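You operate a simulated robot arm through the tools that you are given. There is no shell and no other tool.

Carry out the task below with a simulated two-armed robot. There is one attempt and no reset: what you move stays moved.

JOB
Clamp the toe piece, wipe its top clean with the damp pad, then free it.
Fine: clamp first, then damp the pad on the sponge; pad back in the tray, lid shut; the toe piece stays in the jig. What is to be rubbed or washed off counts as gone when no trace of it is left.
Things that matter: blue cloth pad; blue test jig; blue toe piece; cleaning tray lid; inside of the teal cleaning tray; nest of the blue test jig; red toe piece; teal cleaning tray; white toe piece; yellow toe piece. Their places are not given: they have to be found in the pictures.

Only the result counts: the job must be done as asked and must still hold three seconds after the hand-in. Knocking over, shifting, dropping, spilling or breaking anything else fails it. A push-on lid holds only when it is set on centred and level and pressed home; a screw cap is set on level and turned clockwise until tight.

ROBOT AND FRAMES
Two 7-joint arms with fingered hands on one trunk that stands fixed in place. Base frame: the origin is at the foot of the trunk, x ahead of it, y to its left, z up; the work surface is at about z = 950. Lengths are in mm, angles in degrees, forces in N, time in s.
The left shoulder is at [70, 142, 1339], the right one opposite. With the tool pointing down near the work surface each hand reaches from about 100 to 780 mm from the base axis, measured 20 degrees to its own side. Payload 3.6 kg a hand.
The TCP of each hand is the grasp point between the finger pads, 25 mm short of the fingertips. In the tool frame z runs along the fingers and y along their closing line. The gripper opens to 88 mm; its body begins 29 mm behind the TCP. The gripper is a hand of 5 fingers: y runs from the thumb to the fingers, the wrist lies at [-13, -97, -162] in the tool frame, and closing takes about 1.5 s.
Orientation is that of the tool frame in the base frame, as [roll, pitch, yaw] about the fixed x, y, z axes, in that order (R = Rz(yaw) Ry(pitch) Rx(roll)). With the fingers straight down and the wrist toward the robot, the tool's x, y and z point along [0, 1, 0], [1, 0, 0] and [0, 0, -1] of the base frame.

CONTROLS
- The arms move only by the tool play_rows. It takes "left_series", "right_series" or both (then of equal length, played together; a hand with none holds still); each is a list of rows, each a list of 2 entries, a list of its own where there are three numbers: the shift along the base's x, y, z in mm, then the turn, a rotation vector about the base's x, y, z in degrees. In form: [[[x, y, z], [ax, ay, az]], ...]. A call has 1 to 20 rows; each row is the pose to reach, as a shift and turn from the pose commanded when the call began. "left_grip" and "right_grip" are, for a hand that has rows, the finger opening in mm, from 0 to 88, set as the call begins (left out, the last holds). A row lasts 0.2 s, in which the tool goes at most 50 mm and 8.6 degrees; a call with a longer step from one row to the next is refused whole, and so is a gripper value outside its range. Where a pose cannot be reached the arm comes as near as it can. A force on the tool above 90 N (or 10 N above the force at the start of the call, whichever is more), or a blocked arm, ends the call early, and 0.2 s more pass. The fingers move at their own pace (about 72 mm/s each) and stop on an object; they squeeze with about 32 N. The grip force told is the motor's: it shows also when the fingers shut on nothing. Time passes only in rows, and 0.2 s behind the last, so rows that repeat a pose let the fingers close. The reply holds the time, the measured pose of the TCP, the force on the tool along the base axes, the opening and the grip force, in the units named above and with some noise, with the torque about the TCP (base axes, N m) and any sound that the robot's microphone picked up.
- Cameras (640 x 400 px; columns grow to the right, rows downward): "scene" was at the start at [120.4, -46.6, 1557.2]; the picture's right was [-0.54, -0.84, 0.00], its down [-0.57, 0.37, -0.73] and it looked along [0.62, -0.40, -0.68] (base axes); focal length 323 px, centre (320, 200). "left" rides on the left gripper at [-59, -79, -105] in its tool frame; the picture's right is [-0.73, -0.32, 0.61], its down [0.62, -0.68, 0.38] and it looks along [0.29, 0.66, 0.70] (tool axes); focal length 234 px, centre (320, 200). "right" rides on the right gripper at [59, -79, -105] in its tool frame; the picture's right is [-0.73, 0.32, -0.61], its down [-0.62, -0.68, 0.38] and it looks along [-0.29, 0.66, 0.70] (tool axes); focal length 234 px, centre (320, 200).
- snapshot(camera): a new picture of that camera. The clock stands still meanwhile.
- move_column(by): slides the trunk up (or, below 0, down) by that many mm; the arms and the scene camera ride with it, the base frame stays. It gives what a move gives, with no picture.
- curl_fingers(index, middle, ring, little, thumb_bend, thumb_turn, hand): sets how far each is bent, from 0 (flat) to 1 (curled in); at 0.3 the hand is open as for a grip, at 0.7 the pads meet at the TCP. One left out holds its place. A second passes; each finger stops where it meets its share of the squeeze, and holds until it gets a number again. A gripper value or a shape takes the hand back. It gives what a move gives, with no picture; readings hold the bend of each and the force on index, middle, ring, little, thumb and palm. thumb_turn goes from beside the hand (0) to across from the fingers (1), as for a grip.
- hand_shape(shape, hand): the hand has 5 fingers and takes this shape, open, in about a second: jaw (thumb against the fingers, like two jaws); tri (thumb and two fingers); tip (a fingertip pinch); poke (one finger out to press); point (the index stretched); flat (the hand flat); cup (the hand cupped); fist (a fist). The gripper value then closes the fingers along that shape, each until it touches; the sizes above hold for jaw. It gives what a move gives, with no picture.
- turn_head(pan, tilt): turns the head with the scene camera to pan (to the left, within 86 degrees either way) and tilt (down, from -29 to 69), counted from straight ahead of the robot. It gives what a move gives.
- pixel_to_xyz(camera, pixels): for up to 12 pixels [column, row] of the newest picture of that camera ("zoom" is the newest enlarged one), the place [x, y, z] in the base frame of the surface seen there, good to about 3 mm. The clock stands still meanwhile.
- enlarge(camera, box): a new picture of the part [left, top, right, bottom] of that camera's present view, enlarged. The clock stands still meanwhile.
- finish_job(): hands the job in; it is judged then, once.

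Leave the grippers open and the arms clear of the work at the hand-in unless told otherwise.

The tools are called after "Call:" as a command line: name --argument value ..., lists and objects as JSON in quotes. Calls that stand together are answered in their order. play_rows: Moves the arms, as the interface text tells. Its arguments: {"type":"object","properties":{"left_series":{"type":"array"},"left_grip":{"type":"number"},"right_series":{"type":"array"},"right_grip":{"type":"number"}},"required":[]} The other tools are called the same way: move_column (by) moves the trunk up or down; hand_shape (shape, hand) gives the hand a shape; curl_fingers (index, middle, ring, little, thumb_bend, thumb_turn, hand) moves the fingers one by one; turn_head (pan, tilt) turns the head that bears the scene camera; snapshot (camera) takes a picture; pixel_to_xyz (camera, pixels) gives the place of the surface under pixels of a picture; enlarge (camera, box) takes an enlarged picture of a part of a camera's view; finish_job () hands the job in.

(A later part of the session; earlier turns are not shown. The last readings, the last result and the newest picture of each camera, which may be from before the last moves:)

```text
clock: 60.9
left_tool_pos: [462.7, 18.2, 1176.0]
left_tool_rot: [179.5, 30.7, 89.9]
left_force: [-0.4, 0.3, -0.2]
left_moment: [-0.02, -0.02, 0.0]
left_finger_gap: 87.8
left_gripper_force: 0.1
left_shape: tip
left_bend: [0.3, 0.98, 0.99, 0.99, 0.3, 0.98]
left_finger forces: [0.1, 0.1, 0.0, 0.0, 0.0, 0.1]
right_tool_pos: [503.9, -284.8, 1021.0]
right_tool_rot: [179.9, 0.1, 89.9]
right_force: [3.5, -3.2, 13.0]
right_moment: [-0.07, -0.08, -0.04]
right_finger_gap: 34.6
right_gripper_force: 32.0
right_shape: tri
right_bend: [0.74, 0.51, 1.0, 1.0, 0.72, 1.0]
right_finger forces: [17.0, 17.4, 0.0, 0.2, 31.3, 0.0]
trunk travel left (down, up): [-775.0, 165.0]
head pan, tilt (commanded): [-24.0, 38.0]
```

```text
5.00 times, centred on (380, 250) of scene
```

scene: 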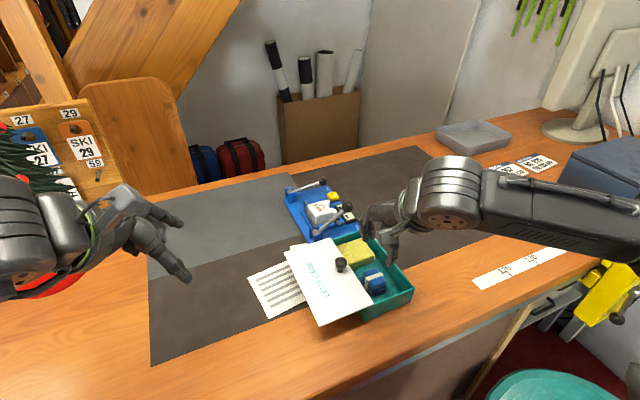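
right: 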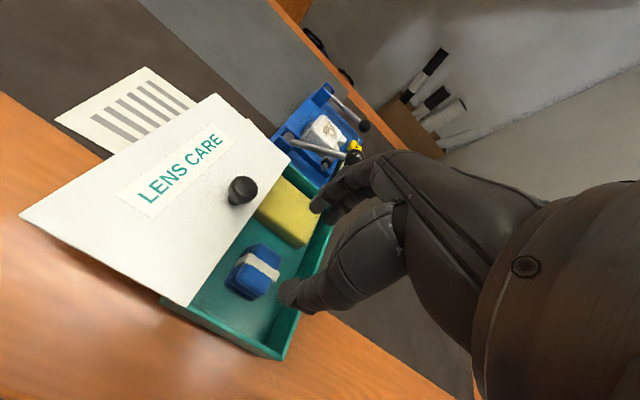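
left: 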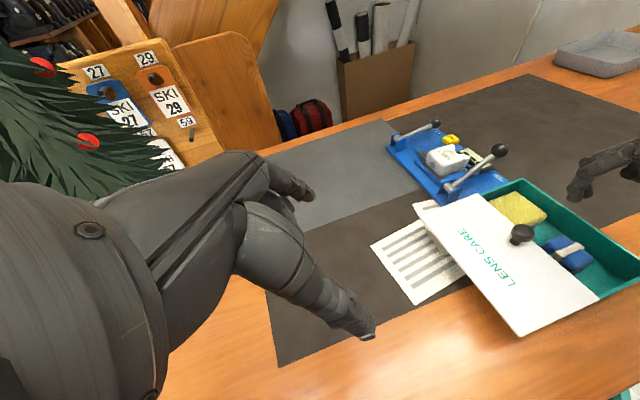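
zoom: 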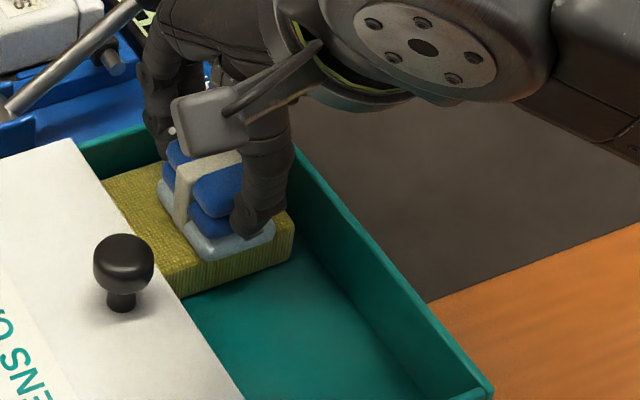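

The pad's bottom layer has turned pale: it's damp. I lift it clear.

Call:
play_rows --right_series '[[[0, 0, 8], [0, 0, 0]], [[0, 0, 20], [0, 0, 0]], [[0, 0, 35], [0, 0, 0]], [[0, 0, 50], [0, 0, 0]], [[0, 0, 65], [0, 0, 0]], [[0, 0, 65], [0, 0, 0]]]'

Call:
enlarge --camera "left" --box '[380, 100, 520, 220]'

Call:
pixel_to_xyz --camera "zoom" --pixels '[[200, 185], [245, 150], [345, 175], [270, 215], [320, 165], [275, 190], [310, 200], [365, 180], [220, 230], [265, 250], [405, 230], [380, 120]]'

```text
clock: 62.3
left_tool_pos: [462.2, 18.1, 1175.4]
left_tool_rot: [179.6, 30.6, 89.9]
left_force: [0.2, 0.3, 0.3]
left_moment: [0.0, 0.0, 0.04]
left_finger_gap: 87.6
left_gripper_force: 0.1
left_shape: tip
left_bend: [0.3, 0.98, 0.99, 0.99, 0.3, 0.98]
left_finger forces: [0.0, 0.0, 0.0, 0.0, 0.0, 0.0]
right_tool_pos: [504.6, -285.6, 1084.5]
right_tool_rot: [-179.9, 0.0, 90.0]
right_force: [0.2, 0.4, -0.5]
right_moment: [0.0, 0.01, -0.01]
right_finger_gap: 34.4
right_gripper_force: 31.9
right_shape: tri
right_bend: [0.74, 0.51, 1.0, 1.0, 0.72, 1.0]
right_finger forces: [15.3, 16.1, 0.0, 0.1, 31.5, 0.1]
trunk travel left (down, up): [-775.0, 165.0]
head pan, tilt (commanded): [-24.0, 38.0]
```

```text
3.33 times, centred on (450, 160) of left
```

zoom: 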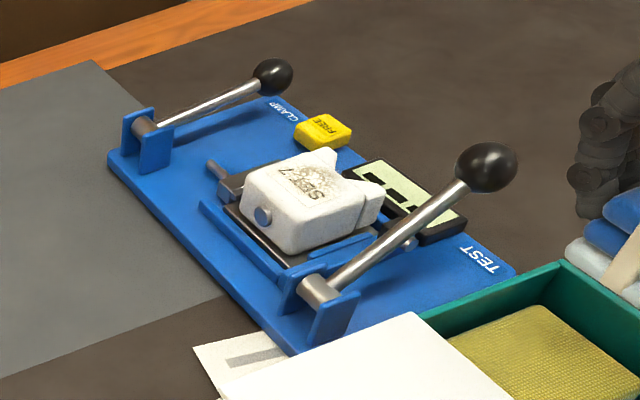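

```text
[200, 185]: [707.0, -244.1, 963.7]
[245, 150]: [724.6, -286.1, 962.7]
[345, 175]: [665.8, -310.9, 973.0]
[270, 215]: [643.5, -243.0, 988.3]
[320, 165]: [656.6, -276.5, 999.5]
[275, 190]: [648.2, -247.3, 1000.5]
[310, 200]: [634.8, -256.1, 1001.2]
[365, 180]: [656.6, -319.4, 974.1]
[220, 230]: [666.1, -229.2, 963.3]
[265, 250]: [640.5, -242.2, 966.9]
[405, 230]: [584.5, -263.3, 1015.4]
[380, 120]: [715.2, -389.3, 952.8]
```

I zoom in more on the toe piece's top to map its edges and the dirty area.

Call:
enlarge --camera "left" --box '[425, 135, 475, 185]'

Call:
pixel_to_xyz --camera "zoom" --pixels '[[200, 190], [250, 165], [330, 140], [380, 120], [430, 150], [480, 215], [440, 240], [390, 260], [310, 280], [250, 230], [350, 190], [300, 200]]'

Call:
enlarge --camera "scene" --box '[295, 185, 355, 235]'

```text
8.00 times, centred on (450, 160) of left
```

zoom: 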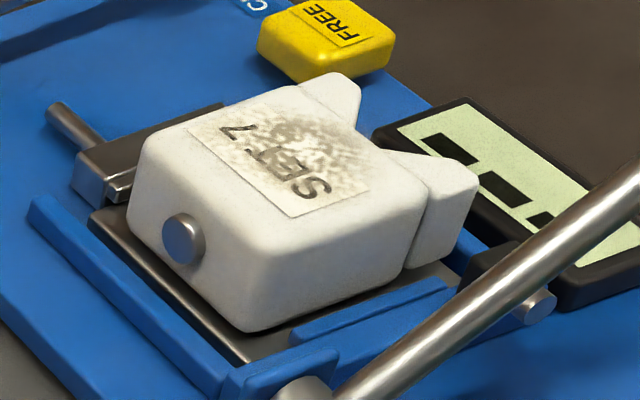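

```text
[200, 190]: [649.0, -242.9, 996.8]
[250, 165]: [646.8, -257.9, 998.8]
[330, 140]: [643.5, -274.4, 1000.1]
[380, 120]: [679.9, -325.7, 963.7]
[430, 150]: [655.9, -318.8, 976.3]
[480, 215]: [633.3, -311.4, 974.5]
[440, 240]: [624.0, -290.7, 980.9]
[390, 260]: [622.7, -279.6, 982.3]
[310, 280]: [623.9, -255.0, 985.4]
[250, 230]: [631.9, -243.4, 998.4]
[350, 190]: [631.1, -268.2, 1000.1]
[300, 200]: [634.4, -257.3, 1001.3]
```

```text
8.00 times, centred on (325, 210) of scene
```

zoom: 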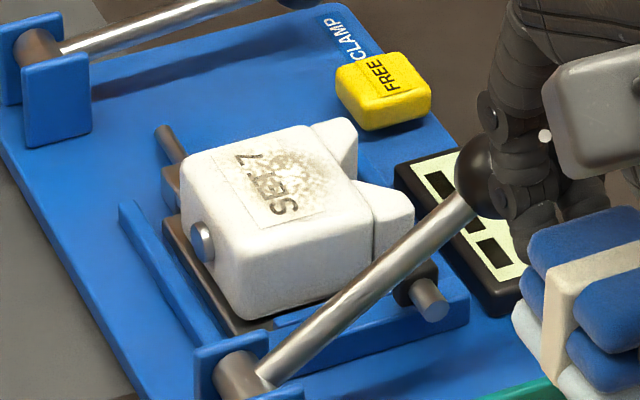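

Call:
pixel_to_xyz --camera "zoom" --pixels '[[192, 165], [295, 137], [355, 210], [245, 240], [250, 160], [330, 175], [300, 215], [345, 190], [270, 185], [330, 130], [390, 205], [310, 155]]'

Call:
pixel_to_xyz --camera "zoom" --pixels '[[475, 165], [440, 225], [265, 375], [330, 315], [385, 90], [350, 120], [345, 85], [425, 110], [200, 240], [175, 185], [420, 285], [340, 280]]'

```text
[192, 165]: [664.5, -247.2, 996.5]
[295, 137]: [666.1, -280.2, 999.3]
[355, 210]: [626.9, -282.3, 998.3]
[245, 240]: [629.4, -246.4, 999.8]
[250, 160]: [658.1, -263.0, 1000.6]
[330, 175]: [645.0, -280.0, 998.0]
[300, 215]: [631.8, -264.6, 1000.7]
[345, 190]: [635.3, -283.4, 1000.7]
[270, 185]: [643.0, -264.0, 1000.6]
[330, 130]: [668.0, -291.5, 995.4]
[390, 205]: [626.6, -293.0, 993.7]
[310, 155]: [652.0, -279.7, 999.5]
```

```text
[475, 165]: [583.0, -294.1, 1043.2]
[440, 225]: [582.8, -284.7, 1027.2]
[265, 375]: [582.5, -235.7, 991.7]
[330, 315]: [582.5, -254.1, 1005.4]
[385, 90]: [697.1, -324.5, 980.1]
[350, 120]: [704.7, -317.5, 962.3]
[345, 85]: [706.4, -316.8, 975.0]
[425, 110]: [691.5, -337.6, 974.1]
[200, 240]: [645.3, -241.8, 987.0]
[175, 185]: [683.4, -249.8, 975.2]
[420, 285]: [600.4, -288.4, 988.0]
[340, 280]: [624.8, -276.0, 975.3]
```

Toe top: x 625–669, y −244…−286, z≈1000, with dirt at about x 630–662, y −253…−285. TEST knob top is about z 1052, so I raise the pad to clear it, carry it over the toe piece and come down to about 15 mm above.

Call:
play_rows --right_series '[[[0, 0, 20], [0, 0, 0]], [[0, 0, 42], [0, 0, 0]], [[30, 5, 46], [0, 0, 0]], [[65, 10, 46], [0, 0, 0]], [[100, 15, 46], [0, 0, 0]], [[130, 20, 46], [0, 0, 0]], [[145, 22, 46], [0, 0, 0]], [[145, 22, 25], [0, 0, 0]], [[145, 22, 0], [0, 0, 0]], [[145, 22, -25], [0, 0, 0]], [[145, 22, -25], [0, 0, 0]]]'

Call:
enlarge --camera "left" --box '[380, 80, 540, 220]'

Call:
enlarge --camera "scene" --box '[280, 150, 400, 260]'

```text
clock: 64.7
left_tool_pos: [463.2, 18.3, 1175.3]
left_tool_rot: [179.7, 30.6, 90.0]
left_force: [-0.2, 0.6, -0.3]
left_moment: [-0.02, 0.0, -0.02]
left_finger_gap: 87.7
left_gripper_force: 0.1
left_shape: tip
left_bend: [0.3, 0.98, 0.99, 0.99, 0.3, 0.98]
left_finger forces: [0.0, 0.0, 0.1, 0.1, 0.0, 0.1]
right_tool_pos: [649.2, -264.0, 1060.5]
right_tool_rot: [-180.0, 0.1, 90.0]
right_force: [0.7, -0.6, -0.4]
right_moment: [0.02, -0.05, 0.01]
right_finger_gap: 34.3
right_gripper_force: 32.1
right_shape: tri
right_bend: [0.74, 0.51, 1.0, 1.0, 0.72, 1.0]
right_finger forces: [15.2, 15.9, 0.0, 0.0, 30.9, 0.1]
trunk travel left (down, up): [-775.0, 165.0]
head pan, tilt (commanded): [-24.0, 38.0]
```

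```text
2.86 times, centred on (460, 150) of left
```

zoom: 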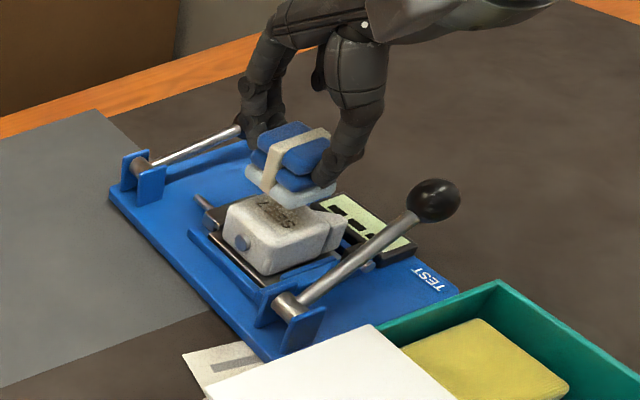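

```text
3.64 times, centred on (340, 205) of scene
```

zoom: 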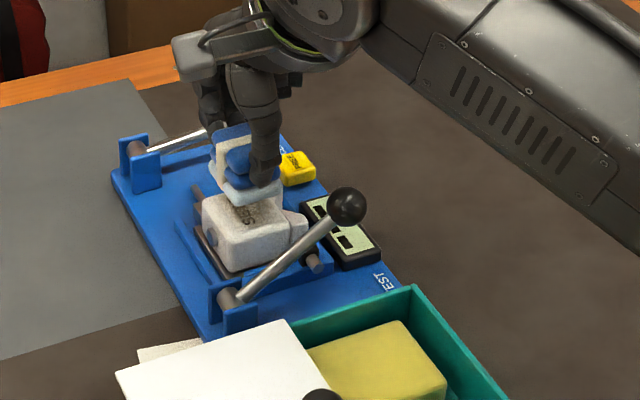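

Clear of both levers. I lower the pad onto the toe piece slowly until I feel contact.

Call:
play_rows --right_series '[[[0, 0, -8], [0, 0, 0]], [[0, 0, -14], [0, 0, 0]], [[0, 0, -18], [0, 0, 0]], [[0, 0, -21], [0, 0, 0]], [[0, 0, -21], [0, 0, 0]]]'

```text
clock: 65.9
left_tool_pos: [462.4, 16.8, 1175.4]
left_tool_rot: [179.6, 30.7, 89.8]
left_force: [-0.2, 1.3, 0.8]
left_moment: [-0.05, 0.0, 0.02]
left_finger_gap: 87.5
left_gripper_force: 0.1
left_shape: tip
left_bend: [0.3, 0.98, 0.99, 0.99, 0.3, 0.98]
left_finger forces: [0.0, 0.1, 0.0, 0.0, 0.0, 0.0]
right_tool_pos: [649.9, -264.0, 1040.0]
right_tool_rot: [179.8, 0.0, 90.0]
right_force: [0.5, -0.3, 3.0]
right_moment: [0.0, -0.08, 0.0]
right_finger_gap: 34.6
right_gripper_force: 31.8
right_shape: tri
right_bend: [0.74, 0.51, 1.0, 1.0, 0.72, 1.0]
right_finger forces: [15.4, 16.1, 0.0, 0.0, 31.1, 0.0]
trunk travel left (down, up): [-775.0, 165.0]
head pan, tilt (commanded): [-24.0, 38.0]
```

Light contact (3 N). I press 2 mm more and wipe in overlapping strokes across the top.

Call:
play_rows --right_series '[[[0, 0, -2], [0, 0, 0]], [[0, -6, -2], [0, 0, 0]], [[0, -12, -2], [0, 0, 0]], [[0, -6, -2], [0, 0, 0]], [[0, 0, -2], [0, 0, 0]], [[0, 8, -2], [0, 0, 0]], [[0, 0, -2], [0, 0, 0]], [[7, -6, -2], [0, 0, 0]], [[8, -12, -2], [0, 0, 0]], [[8, -4, -2], [0, 0, 0]], [[8, 4, -2], [0, 0, 0]], [[2, 8, -2], [0, 0, 0]], [[-4, 4, -2], [0, 0, 0]], [[-6, -4, -2], [0, 0, 0]], [[-6, -12, -2], [0, 0, 0]], [[-2, -13, -2], [0, 0, 0]], [[-6, -6, -2], [0, 0, 0]], [[-6, 4, -2], [0, 0, 0]], [[0, 0, -2], [0, 0, 0]], [[0, 0, -2], [0, 0, 0]]]'

Call:
enlarge --camera "left" --box '[380, 80, 540, 220]'

```text
clock: 70.1
left_tool_pos: [461.1, 19.3, 1174.9]
left_tool_rot: [179.5, 30.7, 89.9]
left_force: [-0.6, -0.3, 0.3]
left_moment: [0.0, 0.05, 0.02]
left_finger_gap: 87.8
left_gripper_force: 0.0
left_shape: tip
left_bend: [0.3, 0.98, 0.99, 0.99, 0.3, 0.98]
left_finger forces: [0.1, 0.0, 0.1, 0.0, 0.0, 0.0]
right_tool_pos: [646.7, -261.5, 1039.2]
right_tool_rot: [179.9, 0.1, 90.0]
right_force: [-1.9, 1.8, 8.0]
right_moment: [-0.02, -0.03, 0.01]
right_finger_gap: 34.7
right_gripper_force: 31.8
right_shape: tri
right_bend: [0.74, 0.51, 1.0, 1.0, 0.72, 1.0]
right_finger forces: [15.7, 16.1, 0.0, 0.1, 33.5, 0.0]
trunk travel left (down, up): [-775.0, 165.0]
head pan, tilt (commanded): [-24.0, 38.0]
```

```text
2.86 times, centred on (460, 150) of left
```

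zoom: 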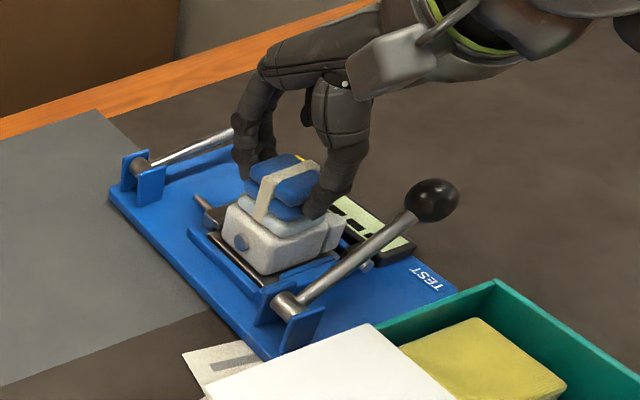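

Strokes done at about 8 N with the pad firmly held. I lift the pad straight up to inspect the toe's top.

Call:
play_rows --right_series '[[[0, 0, 10], [0, 0, 0]], [[0, 0, 30], [0, 0, 0]], [[0, 0, 55], [0, 0, 0]], [[0, 0, 80], [0, 0, 0]], [[0, 0, 80], [0, 0, 0]]]'

Call:
enlarge --camera "left" --box '[425, 135, 475, 185]'

Call:
enlarge --camera "scene" --box '[295, 185, 355, 235]'

```text
clock: 71.3
left_tool_pos: [462.8, 18.7, 1175.0]
left_tool_rot: [179.8, 30.7, 90.0]
left_force: [0.3, -0.4, 0.0]
left_moment: [-0.02, -0.01, 0.0]
left_finger_gap: 87.8
left_gripper_force: 0.1
left_shape: tip
left_bend: [0.3, 0.98, 0.99, 0.99, 0.3, 0.98]
left_finger forces: [0.1, 0.0, 0.0, 0.0, 0.0, 0.0]
right_tool_pos: [650.1, -265.0, 1117.7]
right_tool_rot: [180.0, 0.0, 89.9]
right_force: [-0.3, -0.7, -0.1]
right_moment: [-0.01, 0.02, -0.01]
right_finger_gap: 34.4
right_gripper_force: 32.0
right_shape: tri
right_bend: [0.74, 0.51, 1.0, 1.0, 0.72, 1.0]
right_finger forces: [15.9, 16.0, 0.0, 0.0, 31.9, 0.0]
trunk travel left (down, up): [-775.0, 165.0]
head pan, tilt (commanded): [-24.0, 38.0]
```

```text
8.00 times, centred on (450, 160) of left
```

zoom: 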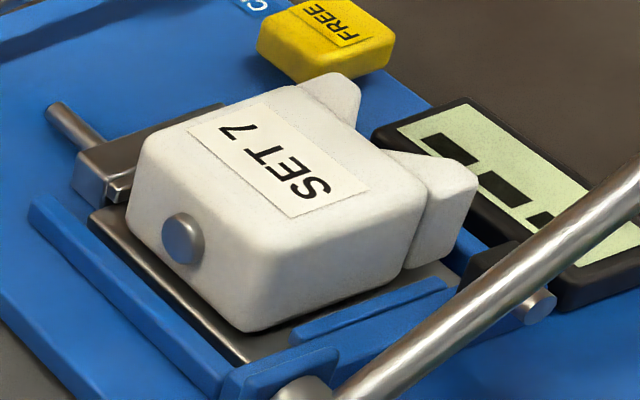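

```text
8.00 times, centred on (325, 210) of scene
```

zoom: 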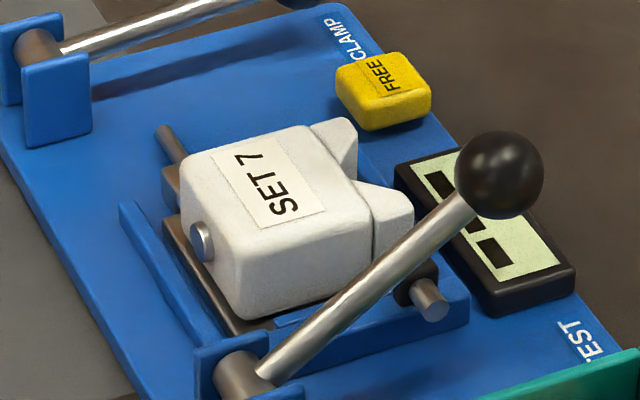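

The top is spotless: "SET 7" is clear with no trace of dirt. Now I carry the pad back over the tray at safe height.

Call:
play_rows --right_series '[[[-30, -2, 10], [0, 0, 0]], [[-65, -4, 10], [0, 0, 0]], [[-100, -7, 10], [0, 0, 0]], [[-135, -10, 10], [0, 0, 0]], [[-170, -12, 5], [0, 0, 0]], [[-200, -14, -10], [0, 0, 0]], [[-212, -15, -30], [0, 0, 0]], [[-213, -15, -55], [0, 0, 0]], [[-213, -15, -75], [0, 0, 0]], [[-213, -15, -75], [0, 0, 0]]]'

Call:
enlarge --camera "left" --box '[420, 100, 640, 340]'

Call:
enlarge --camera "scene" --box '[310, 210, 440, 330]'

```text
clock: 73.5
left_tool_pos: [463.6, 18.5, 1175.2]
left_tool_rot: [179.6, 30.6, 89.8]
left_force: [0.1, 1.0, 1.1]
left_moment: [0.0, 0.0, -0.03]
left_finger_gap: 87.5
left_gripper_force: 0.1
left_shape: tip
left_bend: [0.3, 0.98, 0.99, 0.99, 0.3, 0.98]
left_finger forces: [0.0, 0.1, 0.0, 0.0, 0.0, 0.1]
right_tool_pos: [436.1, -279.1, 1041.9]
right_tool_rot: [-179.9, 0.1, 90.0]
right_force: [-0.8, 0.0, -0.8]
right_moment: [-0.03, -0.01, -0.01]
right_finger_gap: 34.4
right_gripper_force: 32.2
right_shape: tri
right_bend: [0.74, 0.51, 1.0, 1.0, 0.72, 1.0]
right_finger forces: [15.7, 15.6, 0.1, 0.1, 31.2, 0.1]
trunk travel left (down, up): [-775.0, 165.0]
head pan, tilt (commanded): [-24.0, 38.0]
```

```text
1.67 times, centred on (530, 220) of left
```

zoom: 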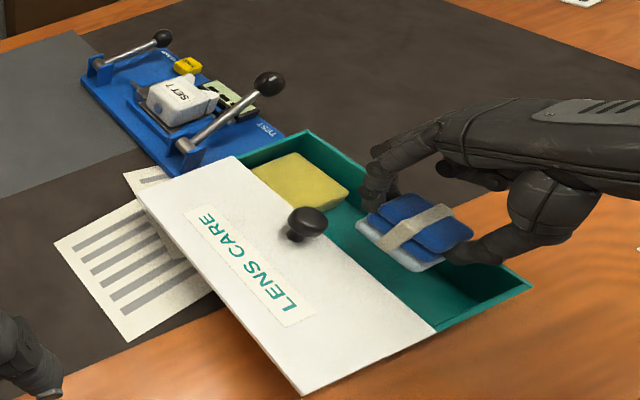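

```text
3.33 times, centred on (375, 270) of scene
```

zoom: 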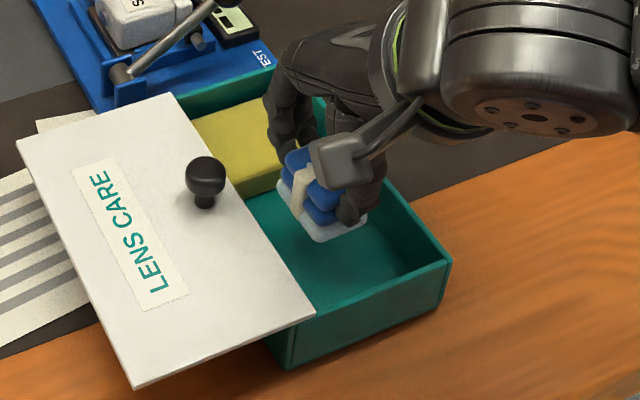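

The pad is right above its old place. I lower it to the tray floor (TCP about 999) gently.

Call:
play_rows --right_series '[[[0, -1, -12], [0, 0, 0]], [[0, -1, -24], [0, 0, 0]], [[0, -1, -34], [0, 0, 0]], [[0, -1, -40], [0, 0, 0]], [[0, -1, -42], [0, 0, 0]], [[0, -1, -42], [0, 0, 0]]]'

```text
clock: 74.9
left_tool_pos: [462.4, 18.4, 1175.7]
left_tool_rot: [179.7, 30.6, 90.0]
left_force: [0.4, 0.7, 0.1]
left_moment: [-0.03, 0.01, 0.0]
left_finger_gap: 87.7
left_gripper_force: 0.1
left_shape: tip
left_bend: [0.3, 0.98, 0.99, 0.99, 0.3, 0.98]
left_finger forces: [0.0, 0.0, 0.0, 0.0, 0.0, 0.1]
right_tool_pos: [436.9, -280.3, 1000.6]
right_tool_rot: [179.9, 0.0, 90.0]
right_force: [0.5, 0.5, -1.1]
right_moment: [0.0, -0.02, -0.01]
right_finger_gap: 34.4
right_gripper_force: 31.6
right_shape: tri
right_bend: [0.74, 0.51, 1.0, 1.0, 0.72, 1.0]
right_finger forces: [15.6, 15.5, 0.0, 0.0, 31.3, 0.0]
trunk travel left (down, up): [-775.0, 165.0]
head pan, tilt (commanded): [-24.0, 38.0]
```

No contact yet at z≈1000.6; I lower a couple of millimetres more.

Call:
play_rows --right_series '[[[0, 0, -1], [0, 0, 0]], [[0, 0, -2], [0, 0, 0]], [[0, 0, -2.5], [0, 0, 0]], [[0, 0, -2.5], [0, 0, 0]]]'

```text
clock: 75.9
left_tool_pos: [463.7, 17.5, 1175.7]
left_tool_rot: [179.7, 30.7, 89.9]
left_force: [-0.4, 0.0, 0.0]
left_moment: [0.02, -0.03, 0.03]
left_finger_gap: 87.7
left_gripper_force: 0.0
left_shape: tip
left_bend: [0.3, 0.98, 0.99, 0.99, 0.3, 0.98]
left_finger forces: [0.0, 0.1, 0.0, 0.1, 0.0, 0.0]
right_tool_pos: [436.2, -280.2, 998.1]
right_tool_rot: [-180.0, 0.1, 90.0]
right_force: [0.8, 0.1, 0.7]
right_moment: [-0.02, 0.0, 0.01]
right_finger_gap: 34.5
right_gripper_force: 32.3
right_shape: tri
right_bend: [0.74, 0.51, 1.0, 1.0, 0.72, 1.0]
right_finger forces: [15.8, 15.6, 0.1, 0.1, 31.1, 0.1]
trunk travel left (down, up): [-775.0, 165.0]
head pan, tilt (commanded): [-24.0, 38.0]
```

Practically on the floor. I open to 50 mm to release it and then rise straight up.

Call:
play_rows --right_series '[[[0, 0, 0], [0, 0, 0]], [[0, 0, 0], [0, 0, 0]], [[0, 0, 0], [0, 0, 0]], [[0, 0, 0], [0, 0, 0]], [[0, 0, 0], [0, 0, 0]]]' --right_grip 50

Call:
enlarge --camera "right" --box '[180, 140, 360, 330]'

```text
clock: 77.1
left_tool_pos: [463.4, 18.8, 1175.9]
left_tool_rot: [179.6, 30.6, 89.8]
left_force: [0.2, -0.8, 0.3]
left_moment: [0.01, 0.0, 0.0]
left_finger_gap: 87.6
left_gripper_force: 0.0
left_shape: tip
left_bend: [0.3, 0.98, 0.99, 0.99, 0.3, 0.98]
left_finger forces: [0.0, 0.1, 0.0, 0.1, 0.0, 0.0]
right_tool_pos: [435.9, -279.6, 999.4]
right_tool_rot: [-180.0, 0.0, 90.0]
right_force: [0.1, -0.1, -0.7]
right_moment: [-0.01, -0.01, 0.0]
right_finger_gap: 49.5
right_gripper_force: 0.1
right_shape: tri
right_bend: [0.74, 0.42, 0.99, 0.99, 0.66, 1.0]
right_finger forces: [0.1, 0.0, 0.0, 0.1, 0.1, 0.0]
trunk travel left (down, up): [-775.0, 165.0]
head pan, tilt (commanded): [-24.0, 38.0]
```

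```text
2.11 times, centred on (270, 235) of right
```

zoom: 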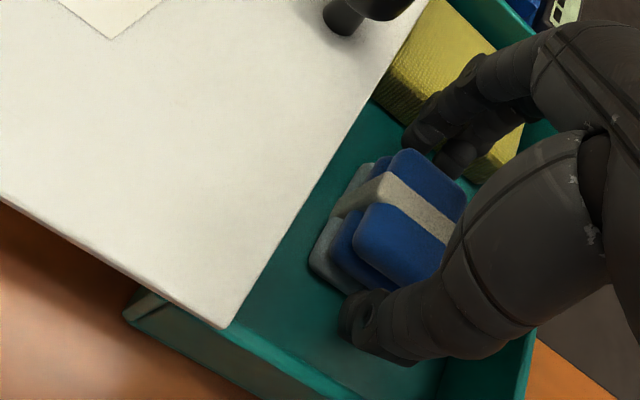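

The pad stands free on the tray floor between the fingers. I raise the right hand straight up and check.

Call:
play_rows --right_series '[[[0, 0, 10], [0, 0, 0]], [[0, 0, 25], [0, 0, 0]], [[0, 0, 45], [0, 0, 0]], [[0, 0, 70], [0, 0, 0]], [[0, 0, 100], [0, 0, 0]], [[0, 0, 130], [0, 0, 0]], [[0, 0, 150], [0, 0, 0]], [[0, 0, 150], [0, 0, 0]]]'

Call:
enlarge --camera "left" --box '[420, 100, 640, 340]'

Call:
enlarge --camera "scene" --box '[310, 210, 440, 330]'

```text
clock: 78.9
left_tool_pos: [463.7, 17.8, 1175.7]
left_tool_rot: [179.6, 30.6, 90.0]
left_force: [0.2, 0.4, -1.1]
left_moment: [-0.01, -0.02, 0.05]
left_finger_gap: 87.8
left_gripper_force: 0.1
left_shape: tip
left_bend: [0.3, 0.98, 0.99, 0.99, 0.3, 0.98]
left_finger forces: [0.0, 0.0, 0.0, 0.1, 0.0, 0.0]
right_tool_pos: [435.7, -280.9, 1149.1]
right_tool_rot: [-179.9, 0.0, 89.9]
right_force: [-0.8, -0.7, -1.0]
right_moment: [0.06, 0.02, 0.01]
right_finger_gap: 49.5
right_gripper_force: 0.0
right_shape: tri
right_bend: [0.74, 0.42, 0.99, 0.99, 0.66, 1.0]
right_finger forces: [0.0, 0.1, 0.1, 0.0, 0.0, 0.1]
trunk travel left (down, up): [-775.0, 165.0]
head pan, tilt (commanded): [-24.0, 38.0]
```

```text
1.67 times, centred on (530, 220) of left
```

zoom: 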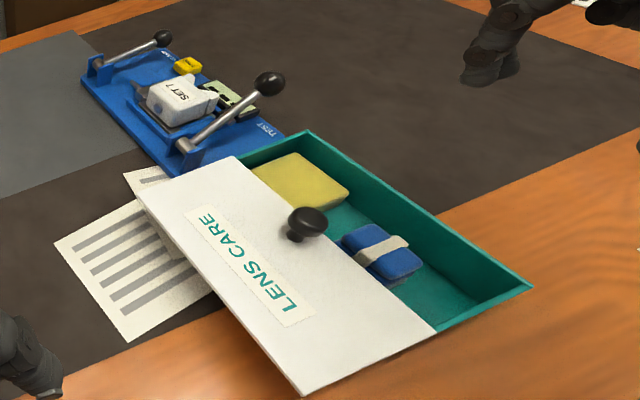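

```text
3.33 times, centred on (375, 270) of scene
```

zoom: 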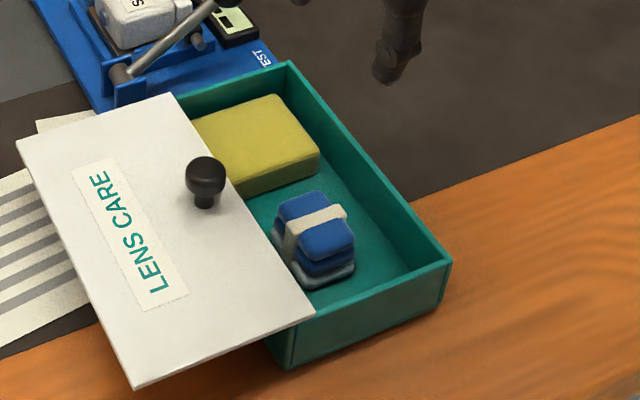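

The pad is back in the tray. Next I'll shut the lid: with the right hand in poke shape I'll push the lid knob (now at about y −225) toward −y from behind. First the shape, then re-measure the knob.

Call:
hand_shape --shape "poke" --hand "right"

Call:
enlarge --camera "scene" --box '[310, 210, 440, 330]'

Call:
pixel_to_xyz --camera "zoom" --pixels '[[206, 170], [205, 200], [172, 97], [313, 318], [18, 142], [315, 205], [325, 220], [240, 260]]'

```text
clock: 79.8
left_tool_pos: [463.2, 16.8, 1175.7]
left_tool_rot: [179.7, 30.6, 89.9]
left_force: [-0.5, 1.0, -0.3]
left_moment: [-0.01, -0.02, 0.01]
left_finger_gap: 87.5
left_gripper_force: 0.1
left_shape: tip
left_bend: [0.3, 0.98, 0.99, 0.99, 0.3, 0.98]
left_finger forces: [0.0, 0.0, 0.0, 0.1, 0.0, 0.1]
right_tool_pos: [435.5, -280.1, 1148.6]
right_tool_rot: [180.0, 0.1, 90.0]
right_force: [-1.1, -0.4, 0.5]
right_moment: [-0.02, 0.03, 0.0]
right_finger_gap: 0.0
right_gripper_force: 0.0
right_shape: poke
right_bend: [0.7, 0.7, 0.99, 0.99, 1.0, 1.0]
right_finger forces: [0.1, 0.0, 0.0, 0.0, 0.1, 0.0]
trunk travel left (down, up): [-775.0, 165.0]
head pan, tilt (commanded): [-24.0, 38.0]
```

```text
3.33 times, centred on (375, 270) of scene
```

zoom: 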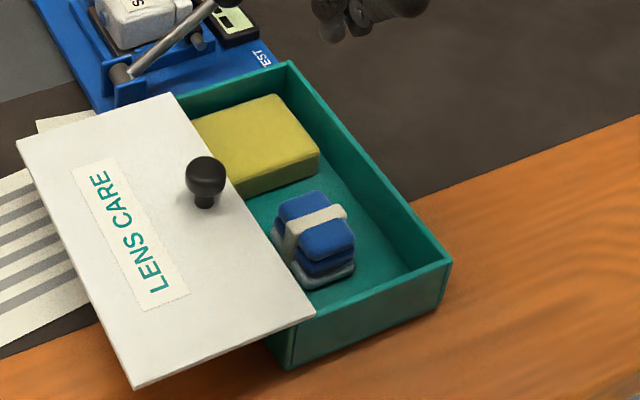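

```text
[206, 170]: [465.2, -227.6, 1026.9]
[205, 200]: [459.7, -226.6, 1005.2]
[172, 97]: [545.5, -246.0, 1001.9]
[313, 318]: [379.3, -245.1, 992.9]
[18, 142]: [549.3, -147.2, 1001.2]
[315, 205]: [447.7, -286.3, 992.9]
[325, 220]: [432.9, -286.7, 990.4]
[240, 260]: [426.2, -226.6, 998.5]
```

The knob is at (465,−227). I move the right hand to behind it (y −185) and then down so its tips are ~10 mm above the lid.

Call:
play_rows --right_series '[[[10, 30, 0], [0, 0, 0]], [[20, 62, 0], [0, 0, 0]], [[29, 95, 0], [0, 0, 0]], [[29, 95, -30], [0, 0, 0]], [[29, 95, -60], [0, 0, 0]], [[29, 95, -90], [0, 0, 0]], [[29, 95, -108], [0, 0, 0]], [[29, 95, -113], [0, 0, 0]], [[29, 95, -113], [0, 0, 0]]]'

Call:
snapshot --camera "left"

Call:
enlarge --camera "left" --box '[420, 140, 640, 340]'

Call:
enlarge --camera "scene" --box '[290, 190, 440, 330]'

```text
clock: 81.8
left_tool_pos: [464.0, 17.8, 1176.0]
left_tool_rot: [179.7, 30.7, 89.9]
left_force: [-0.6, 0.4, -0.9]
left_moment: [0.0, 0.02, 0.0]
left_finger_gap: 87.9
left_gripper_force: 0.1
left_shape: tip
left_bend: [0.3, 0.98, 0.99, 0.99, 0.3, 0.98]
left_finger forces: [0.0, 0.0, 0.0, 0.0, 0.0, 0.0]
right_tool_pos: [464.3, -184.4, 1035.4]
right_tool_rot: [-180.0, 0.0, 90.0]
right_force: [0.0, -0.3, 0.4]
right_moment: [-0.02, 0.01, 0.02]
right_finger_gap: 0.0
right_gripper_force: 0.1
right_shape: poke
right_bend: [0.7, 0.7, 0.99, 0.99, 1.0, 1.0]
right_finger forces: [0.0, 0.0, 0.0, 0.0, 0.1, 0.0]
trunk travel left (down, up): [-775.0, 165.0]
head pan, tilt (commanded): [-24.0, 38.0]
```

```text
taken
```

left: 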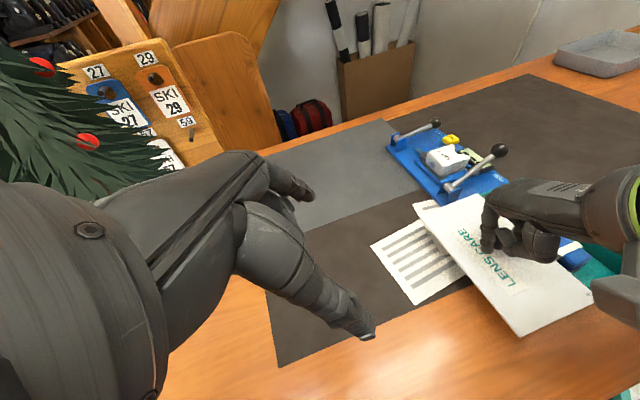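

```text
2.00 times, centred on (530, 240) of left
```

zoom: 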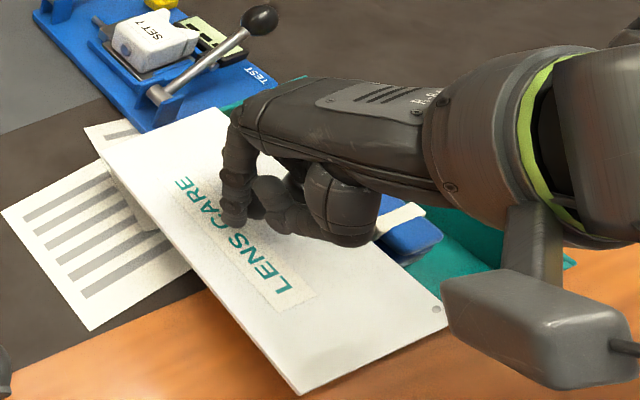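

```text
2.86 times, centred on (365, 260) of scene
```

zoom: 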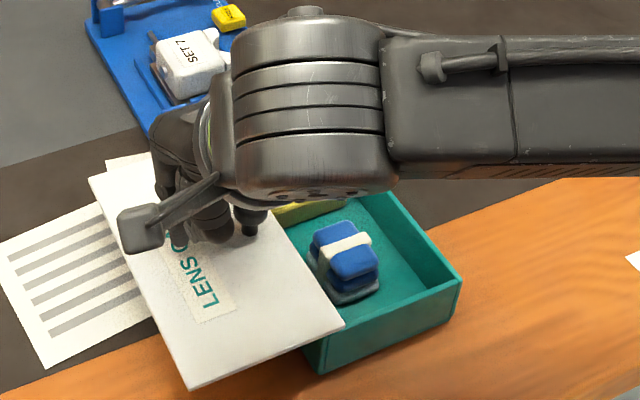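

The tips are behind the knob with no contact. I push toward −y steadily for the first 70 mm.

Call:
play_rows --right_series '[[[0, -5, 0], [0, 0, 0]], [[0, -10, 0], [0, 0, 0]], [[0, -15, 0], [0, 0, 0]], [[0, -20, 0], [0, 0, 0]], [[0, -25, 0], [0, 0, 0]], [[0, -30, 0], [0, 0, 0]], [[0, -35, 0], [0, 0, 0]], [[0, -40, 0], [0, 0, 0]], [[0, -45, 0], [0, 0, 0]], [[0, -50, 0], [0, 0, 0]], [[0, -55, 0], [0, 0, 0]], [[0, -60, 0], [0, 0, 0]], [[0, -65, 0], [0, 0, 0]], [[0, -70, 0], [0, 0, 0]], [[0, -70, 0], [0, 0, 0]]]'

Call:
enlarge --camera "left" --box '[420, 140, 640, 340]'

Call:
enlarge --camera "scene" --box '[290, 190, 440, 330]'

```text
clock: 85.0
left_tool_pos: [462.7, 18.0, 1175.2]
left_tool_rot: [179.7, 30.7, 90.1]
left_force: [0.0, 0.1, -0.6]
left_moment: [-0.02, -0.02, 0.01]
left_finger_gap: 87.7
left_gripper_force: 0.1
left_shape: tip
left_bend: [0.3, 0.98, 0.99, 0.99, 0.3, 0.98]
left_finger forces: [0.0, 0.1, 0.0, 0.0, 0.0, 0.1]
right_tool_pos: [464.6, -255.2, 1034.1]
right_tool_rot: [179.9, 0.0, 90.1]
right_force: [0.1, 0.4, 0.3]
right_moment: [0.0, -0.03, -0.01]
right_finger_gap: 0.5
right_gripper_force: 0.0
right_shape: poke
right_bend: [0.7, 0.7, 0.99, 0.99, 1.0, 1.0]
right_finger forces: [0.0, 0.5, 0.1, 0.0, 0.0, 0.1]
trunk travel left (down, up): [-775.0, 165.0]
head pan, tilt (commanded): [-24.0, 38.0]
```

```text
2.00 times, centred on (530, 240) of left
```

zoom: 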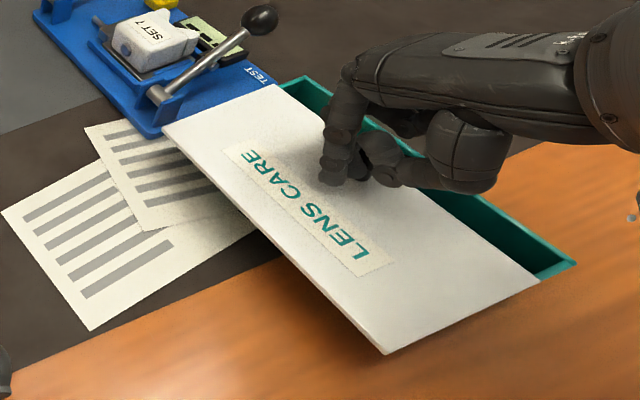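

```text
2.86 times, centred on (365, 260) of scene
```

zoom: 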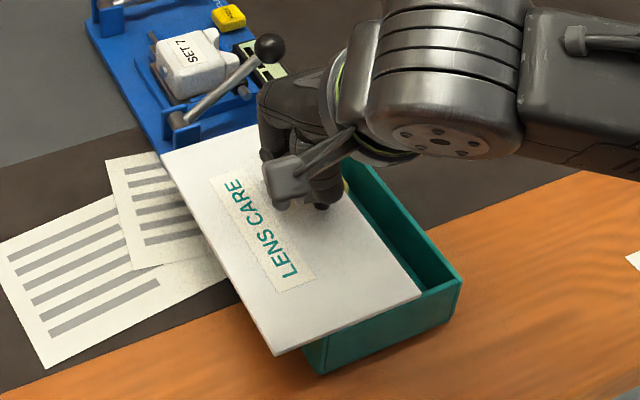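

The lid follows freely. About 30 mm remain; I push 24 mm more, then finish gently.

Call:
play_rows --right_series '[[[0, -4, 0], [0, 0, 0]], [[0, -8, 0], [0, 0, 0]], [[0, -12, 0], [0, 0, 0]], [[0, -16, 0], [0, 0, 0]], [[0, -20, 0], [0, 0, 0]], [[0, -24, 0], [0, 0, 0]], [[0, -24, 0], [0, 0, 0]]]'

Call:
enlarge --camera "scene" --box '[290, 190, 440, 330]'

```text
clock: 86.6
left_tool_pos: [463.7, 18.9, 1175.4]
left_tool_rot: [179.7, 30.6, 89.9]
left_force: [-0.5, -0.9, -0.1]
left_moment: [-0.03, 0.0, 0.0]
left_finger_gap: 87.8
left_gripper_force: 0.1
left_shape: tip
left_bend: [0.3, 0.98, 0.99, 0.99, 0.3, 0.98]
left_finger forces: [0.0, 0.0, 0.0, 0.0, 0.0, 0.0]
right_tool_pos: [465.3, -279.1, 1033.7]
right_tool_rot: [-180.0, 0.1, 90.0]
right_force: [-0.1, 0.7, -0.1]
right_moment: [0.0, 0.0, 0.02]
right_finger_gap: 0.0
right_gripper_force: 0.0
right_shape: poke
right_bend: [0.7, 0.7, 0.99, 0.99, 1.0, 1.0]
right_finger forces: [0.0, 0.7, 0.0, 0.0, 0.0, 0.0]
trunk travel left (down, up): [-775.0, 165.0]
head pan, tilt (commanded): [-24.0, 38.0]
```

```text
2.86 times, centred on (365, 260) of scene
```

zoom: 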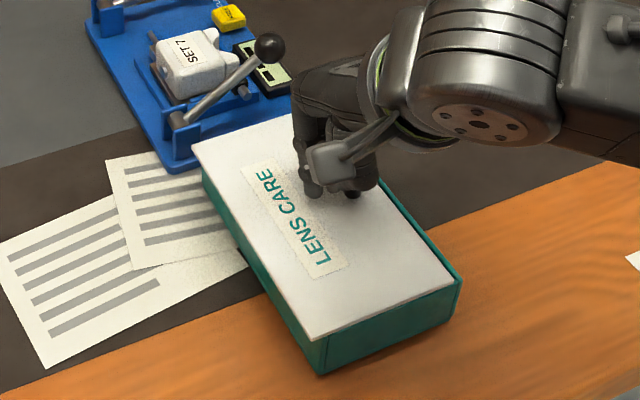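

Nearly shut. I push in 2 mm steps until the stop.

Call:
play_rows --right_series '[[[0, -2, 0], [0, 0, 0]], [[0, -4, 0], [0, 0, 0]], [[0, -6, 0], [0, 0, 0]], [[0, -8, 0], [0, 0, 0]], [[0, -8, 0], [0, 0, 0]]]'

Call:
enlarge --camera "scene" --box '[290, 190, 440, 330]'

```text
clock: 87.8
left_tool_pos: [462.8, 17.8, 1175.0]
left_tool_rot: [179.7, 30.7, 89.9]
left_force: [0.3, -0.3, 0.0]
left_moment: [0.02, 0.03, 0.01]
left_finger_gap: 87.5
left_gripper_force: 0.1
left_shape: tip
left_bend: [0.3, 0.98, 0.99, 0.99, 0.3, 0.98]
left_finger forces: [0.0, 0.0, 0.0, 0.0, 0.0, 0.1]
right_tool_pos: [466.1, -285.8, 1033.9]
right_tool_rot: [180.0, 0.0, 89.9]
right_force: [0.4, 1.3, -1.0]
right_moment: [-0.03, -0.01, -0.01]
right_finger_gap: 0.0
right_gripper_force: 0.1
right_shape: poke
right_bend: [0.7, 0.7, 0.99, 0.99, 1.0, 1.0]
right_finger forces: [0.0, 0.6, 0.0, 0.0, 0.0, 0.1]
trunk travel left (down, up): [-775.0, 165.0]
head pan, tilt (commanded): [-24.0, 38.0]
```

```text
2.86 times, centred on (365, 260) of scene
```

zoom: 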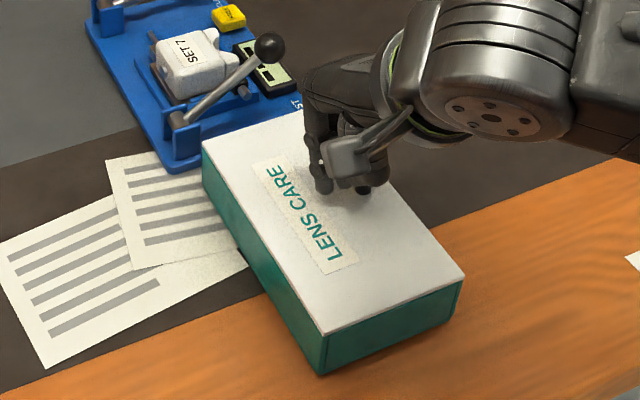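

Still only ~1 N; I keep pushing in small steps to find the stop.

Call:
play_rows --right_series '[[[0, -1.5, 0], [0, 0, 0]], [[0, -3, 0], [0, 0, 0]], [[0, -4, 0], [0, 0, 0]], [[0, -4, 0], [0, 0, 0]]]'

Call:
enlarge --camera "scene" --box '[300, 190, 440, 320]'

Call:
pixel_to_xyz --camera "zoom" --pixels '[[470, 290], [455, 305], [310, 355], [185, 170], [300, 115], [320, 345], [250, 260]]'

```text
clock: 88.8
left_tool_pos: [462.9, 19.7, 1175.0]
left_tool_rot: [179.7, 30.7, 90.0]
left_force: [0.1, 0.6, -0.5]
left_moment: [0.05, 0.0, -0.02]
left_finger_gap: 87.7
left_gripper_force: 0.0
left_shape: tip
left_bend: [0.3, 0.98, 0.99, 0.99, 0.3, 0.98]
left_finger forces: [0.0, 0.1, 0.0, 0.0, 0.1, 0.0]
right_tool_pos: [465.1, -289.0, 1035.2]
right_tool_rot: [180.0, 0.1, 90.0]
right_force: [-1.3, 7.3, 0.4]
right_moment: [0.13, 0.04, -0.03]
right_finger_gap: 0.0
right_gripper_force: 0.0
right_shape: poke
right_bend: [0.7, 0.7, 0.99, 0.99, 1.0, 1.0]
right_finger forces: [0.0, 7.4, 0.0, 0.0, 0.0, 0.0]
trunk travel left (down, up): [-775.0, 165.0]
head pan, tilt (commanded): [-24.0, 38.0]
```

```text
3.08 times, centred on (370, 255) of scene
```

zoom: 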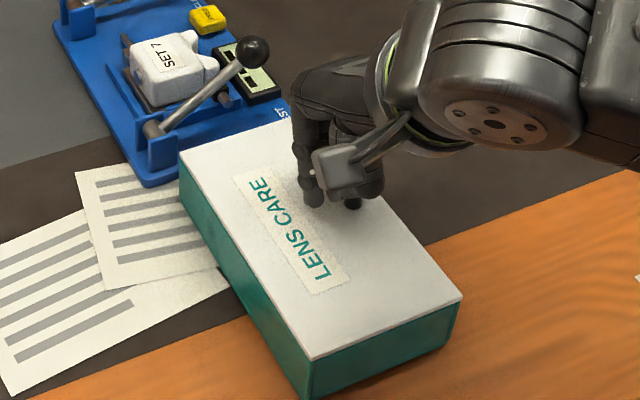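

```text
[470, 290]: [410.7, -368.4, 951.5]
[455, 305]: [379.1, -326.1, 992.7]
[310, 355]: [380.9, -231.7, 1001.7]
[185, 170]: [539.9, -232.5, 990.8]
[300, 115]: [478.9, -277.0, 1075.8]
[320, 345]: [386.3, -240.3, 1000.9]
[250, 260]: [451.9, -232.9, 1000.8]
```

The lid hit its stop (7 N) and its edges line up with the tray. I back off, rise, and verify.

Call:
play_rows --right_series '[[[0, 3, 0], [0, 0, 0]], [[0, 8, 5], [0, 0, 0]], [[0, 10, 35], [0, 0, 0]], [[0, 10, 75], [0, 0, 0]], [[0, 0, 115], [0, 0, 0]], [[0, -40, 125], [0, 0, 0]], [[0, -80, 125], [0, 0, 0]], [[0, -120, 125], [0, 0, 0]], [[0, -120, 125], [0, 0, 0]]]'

Call:
enlarge --camera "scene" --box '[300, 190, 440, 320]'

Call:
enlarge --camera "left" --box '[420, 100, 640, 340]'

```text
clock: 90.8
left_tool_pos: [462.4, 18.2, 1176.2]
left_tool_rot: [179.6, 30.7, 90.0]
left_force: [-1.0, 0.2, 0.5]
left_moment: [-0.07, 0.0, 0.02]
left_finger_gap: 87.5
left_gripper_force: 0.1
left_shape: tip
left_bend: [0.3, 0.98, 0.99, 0.99, 0.3, 0.98]
left_finger forces: [0.1, 0.1, 0.0, 0.0, 0.0, 0.0]
right_tool_pos: [464.4, -409.8, 1160.7]
right_tool_rot: [179.9, 0.0, 90.0]
right_force: [-0.4, 0.2, -0.2]
right_moment: [0.02, -0.02, 0.01]
right_finger_gap: 0.0
right_gripper_force: 0.1
right_shape: poke
right_bend: [0.7, 0.7, 0.99, 0.99, 1.0, 1.0]
right_finger forces: [0.0, 0.1, 0.1, 0.0, 0.0, 0.1]
trunk travel left (down, up): [-775.0, 165.0]
head pan, tilt (commanded): [-24.0, 38.0]
```

```text
3.08 times, centred on (370, 255) of scene
```

zoom: 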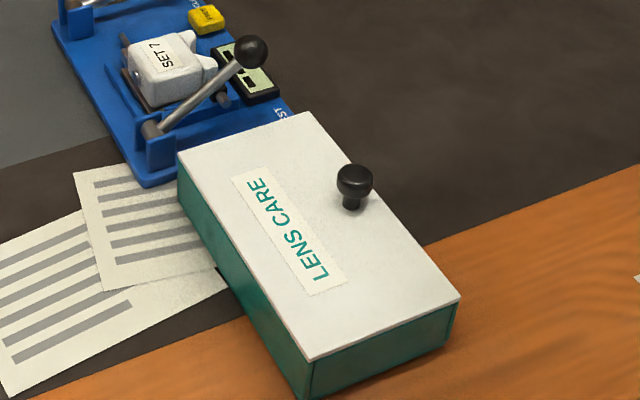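

```text
1.67 times, centred on (530, 220) of left
```

zoom: 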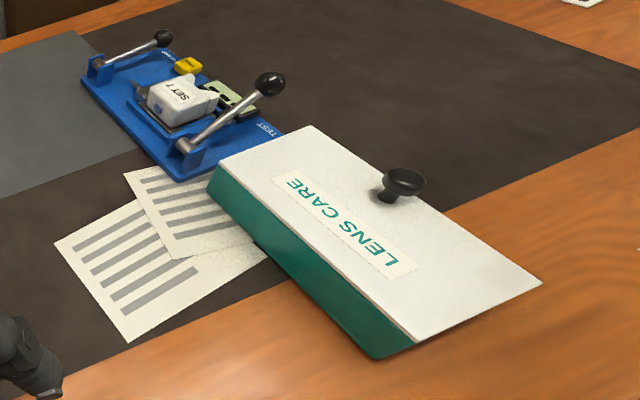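

Call:
enlarge --camera "scene" --box '[300, 190, 440, 320]'

Call:
pixel_to_xyz --camera "zoom" --pixels '[[354, 178], [353, 205], [457, 296], [310, 115], [182, 155], [312, 357], [390, 200], [207, 18], [200, 10], [220, 25]]'

```text
3.08 times, centred on (370, 255) of scene
```

zoom: 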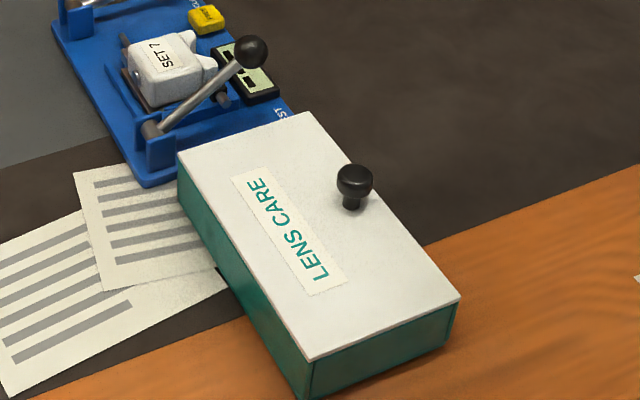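

```text
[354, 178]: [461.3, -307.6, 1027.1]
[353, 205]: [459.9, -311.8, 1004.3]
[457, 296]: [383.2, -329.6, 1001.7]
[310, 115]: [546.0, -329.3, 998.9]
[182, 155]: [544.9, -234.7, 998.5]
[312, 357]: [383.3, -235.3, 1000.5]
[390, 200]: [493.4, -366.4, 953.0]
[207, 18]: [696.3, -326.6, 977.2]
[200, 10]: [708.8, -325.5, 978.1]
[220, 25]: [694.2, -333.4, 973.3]
```

The lid is back exactly where it started (edges y −235…−330). Now the FREE button: zoom to measure it and its surroundings.

Call:
enlarge --camera "scene" --box '[310, 170, 370, 230]'

Call:
pixel_to_xyz --camera "zoom" --pixels '[[180, 150], [185, 165], [260, 175], [200, 190], [220, 160], [165, 170], [260, 190], [205, 210], [170, 140], [235, 145], [300, 250], [270, 245]]'

```text
6.67 times, centred on (340, 200) of scene
```

zoom: 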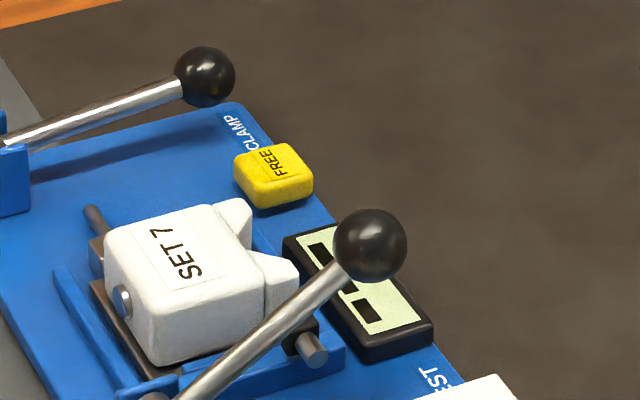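

```text
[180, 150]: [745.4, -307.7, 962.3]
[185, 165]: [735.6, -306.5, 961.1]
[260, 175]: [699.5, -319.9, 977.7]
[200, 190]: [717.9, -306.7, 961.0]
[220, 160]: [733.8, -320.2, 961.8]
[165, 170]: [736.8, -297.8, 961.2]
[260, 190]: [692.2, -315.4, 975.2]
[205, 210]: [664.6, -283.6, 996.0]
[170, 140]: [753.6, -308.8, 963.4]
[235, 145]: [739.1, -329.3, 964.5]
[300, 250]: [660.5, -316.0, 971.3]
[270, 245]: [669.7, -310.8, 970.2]
```

Call:
pixel_to_xyz --camera "zoom" --pixels '[[243, 162], [287, 151], [306, 178], [258, 187], [275, 168], [290, 165], [290, 235], [330, 215], [205, 70], [100, 115], [240, 205], [255, 205]]'

```text
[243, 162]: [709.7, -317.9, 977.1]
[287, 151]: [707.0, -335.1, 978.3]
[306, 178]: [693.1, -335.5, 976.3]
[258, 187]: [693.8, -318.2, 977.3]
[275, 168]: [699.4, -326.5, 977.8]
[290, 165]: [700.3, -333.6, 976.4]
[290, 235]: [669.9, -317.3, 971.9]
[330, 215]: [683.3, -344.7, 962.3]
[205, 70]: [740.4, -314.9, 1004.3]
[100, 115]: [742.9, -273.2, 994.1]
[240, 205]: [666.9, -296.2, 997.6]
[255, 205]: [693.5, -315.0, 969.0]
```

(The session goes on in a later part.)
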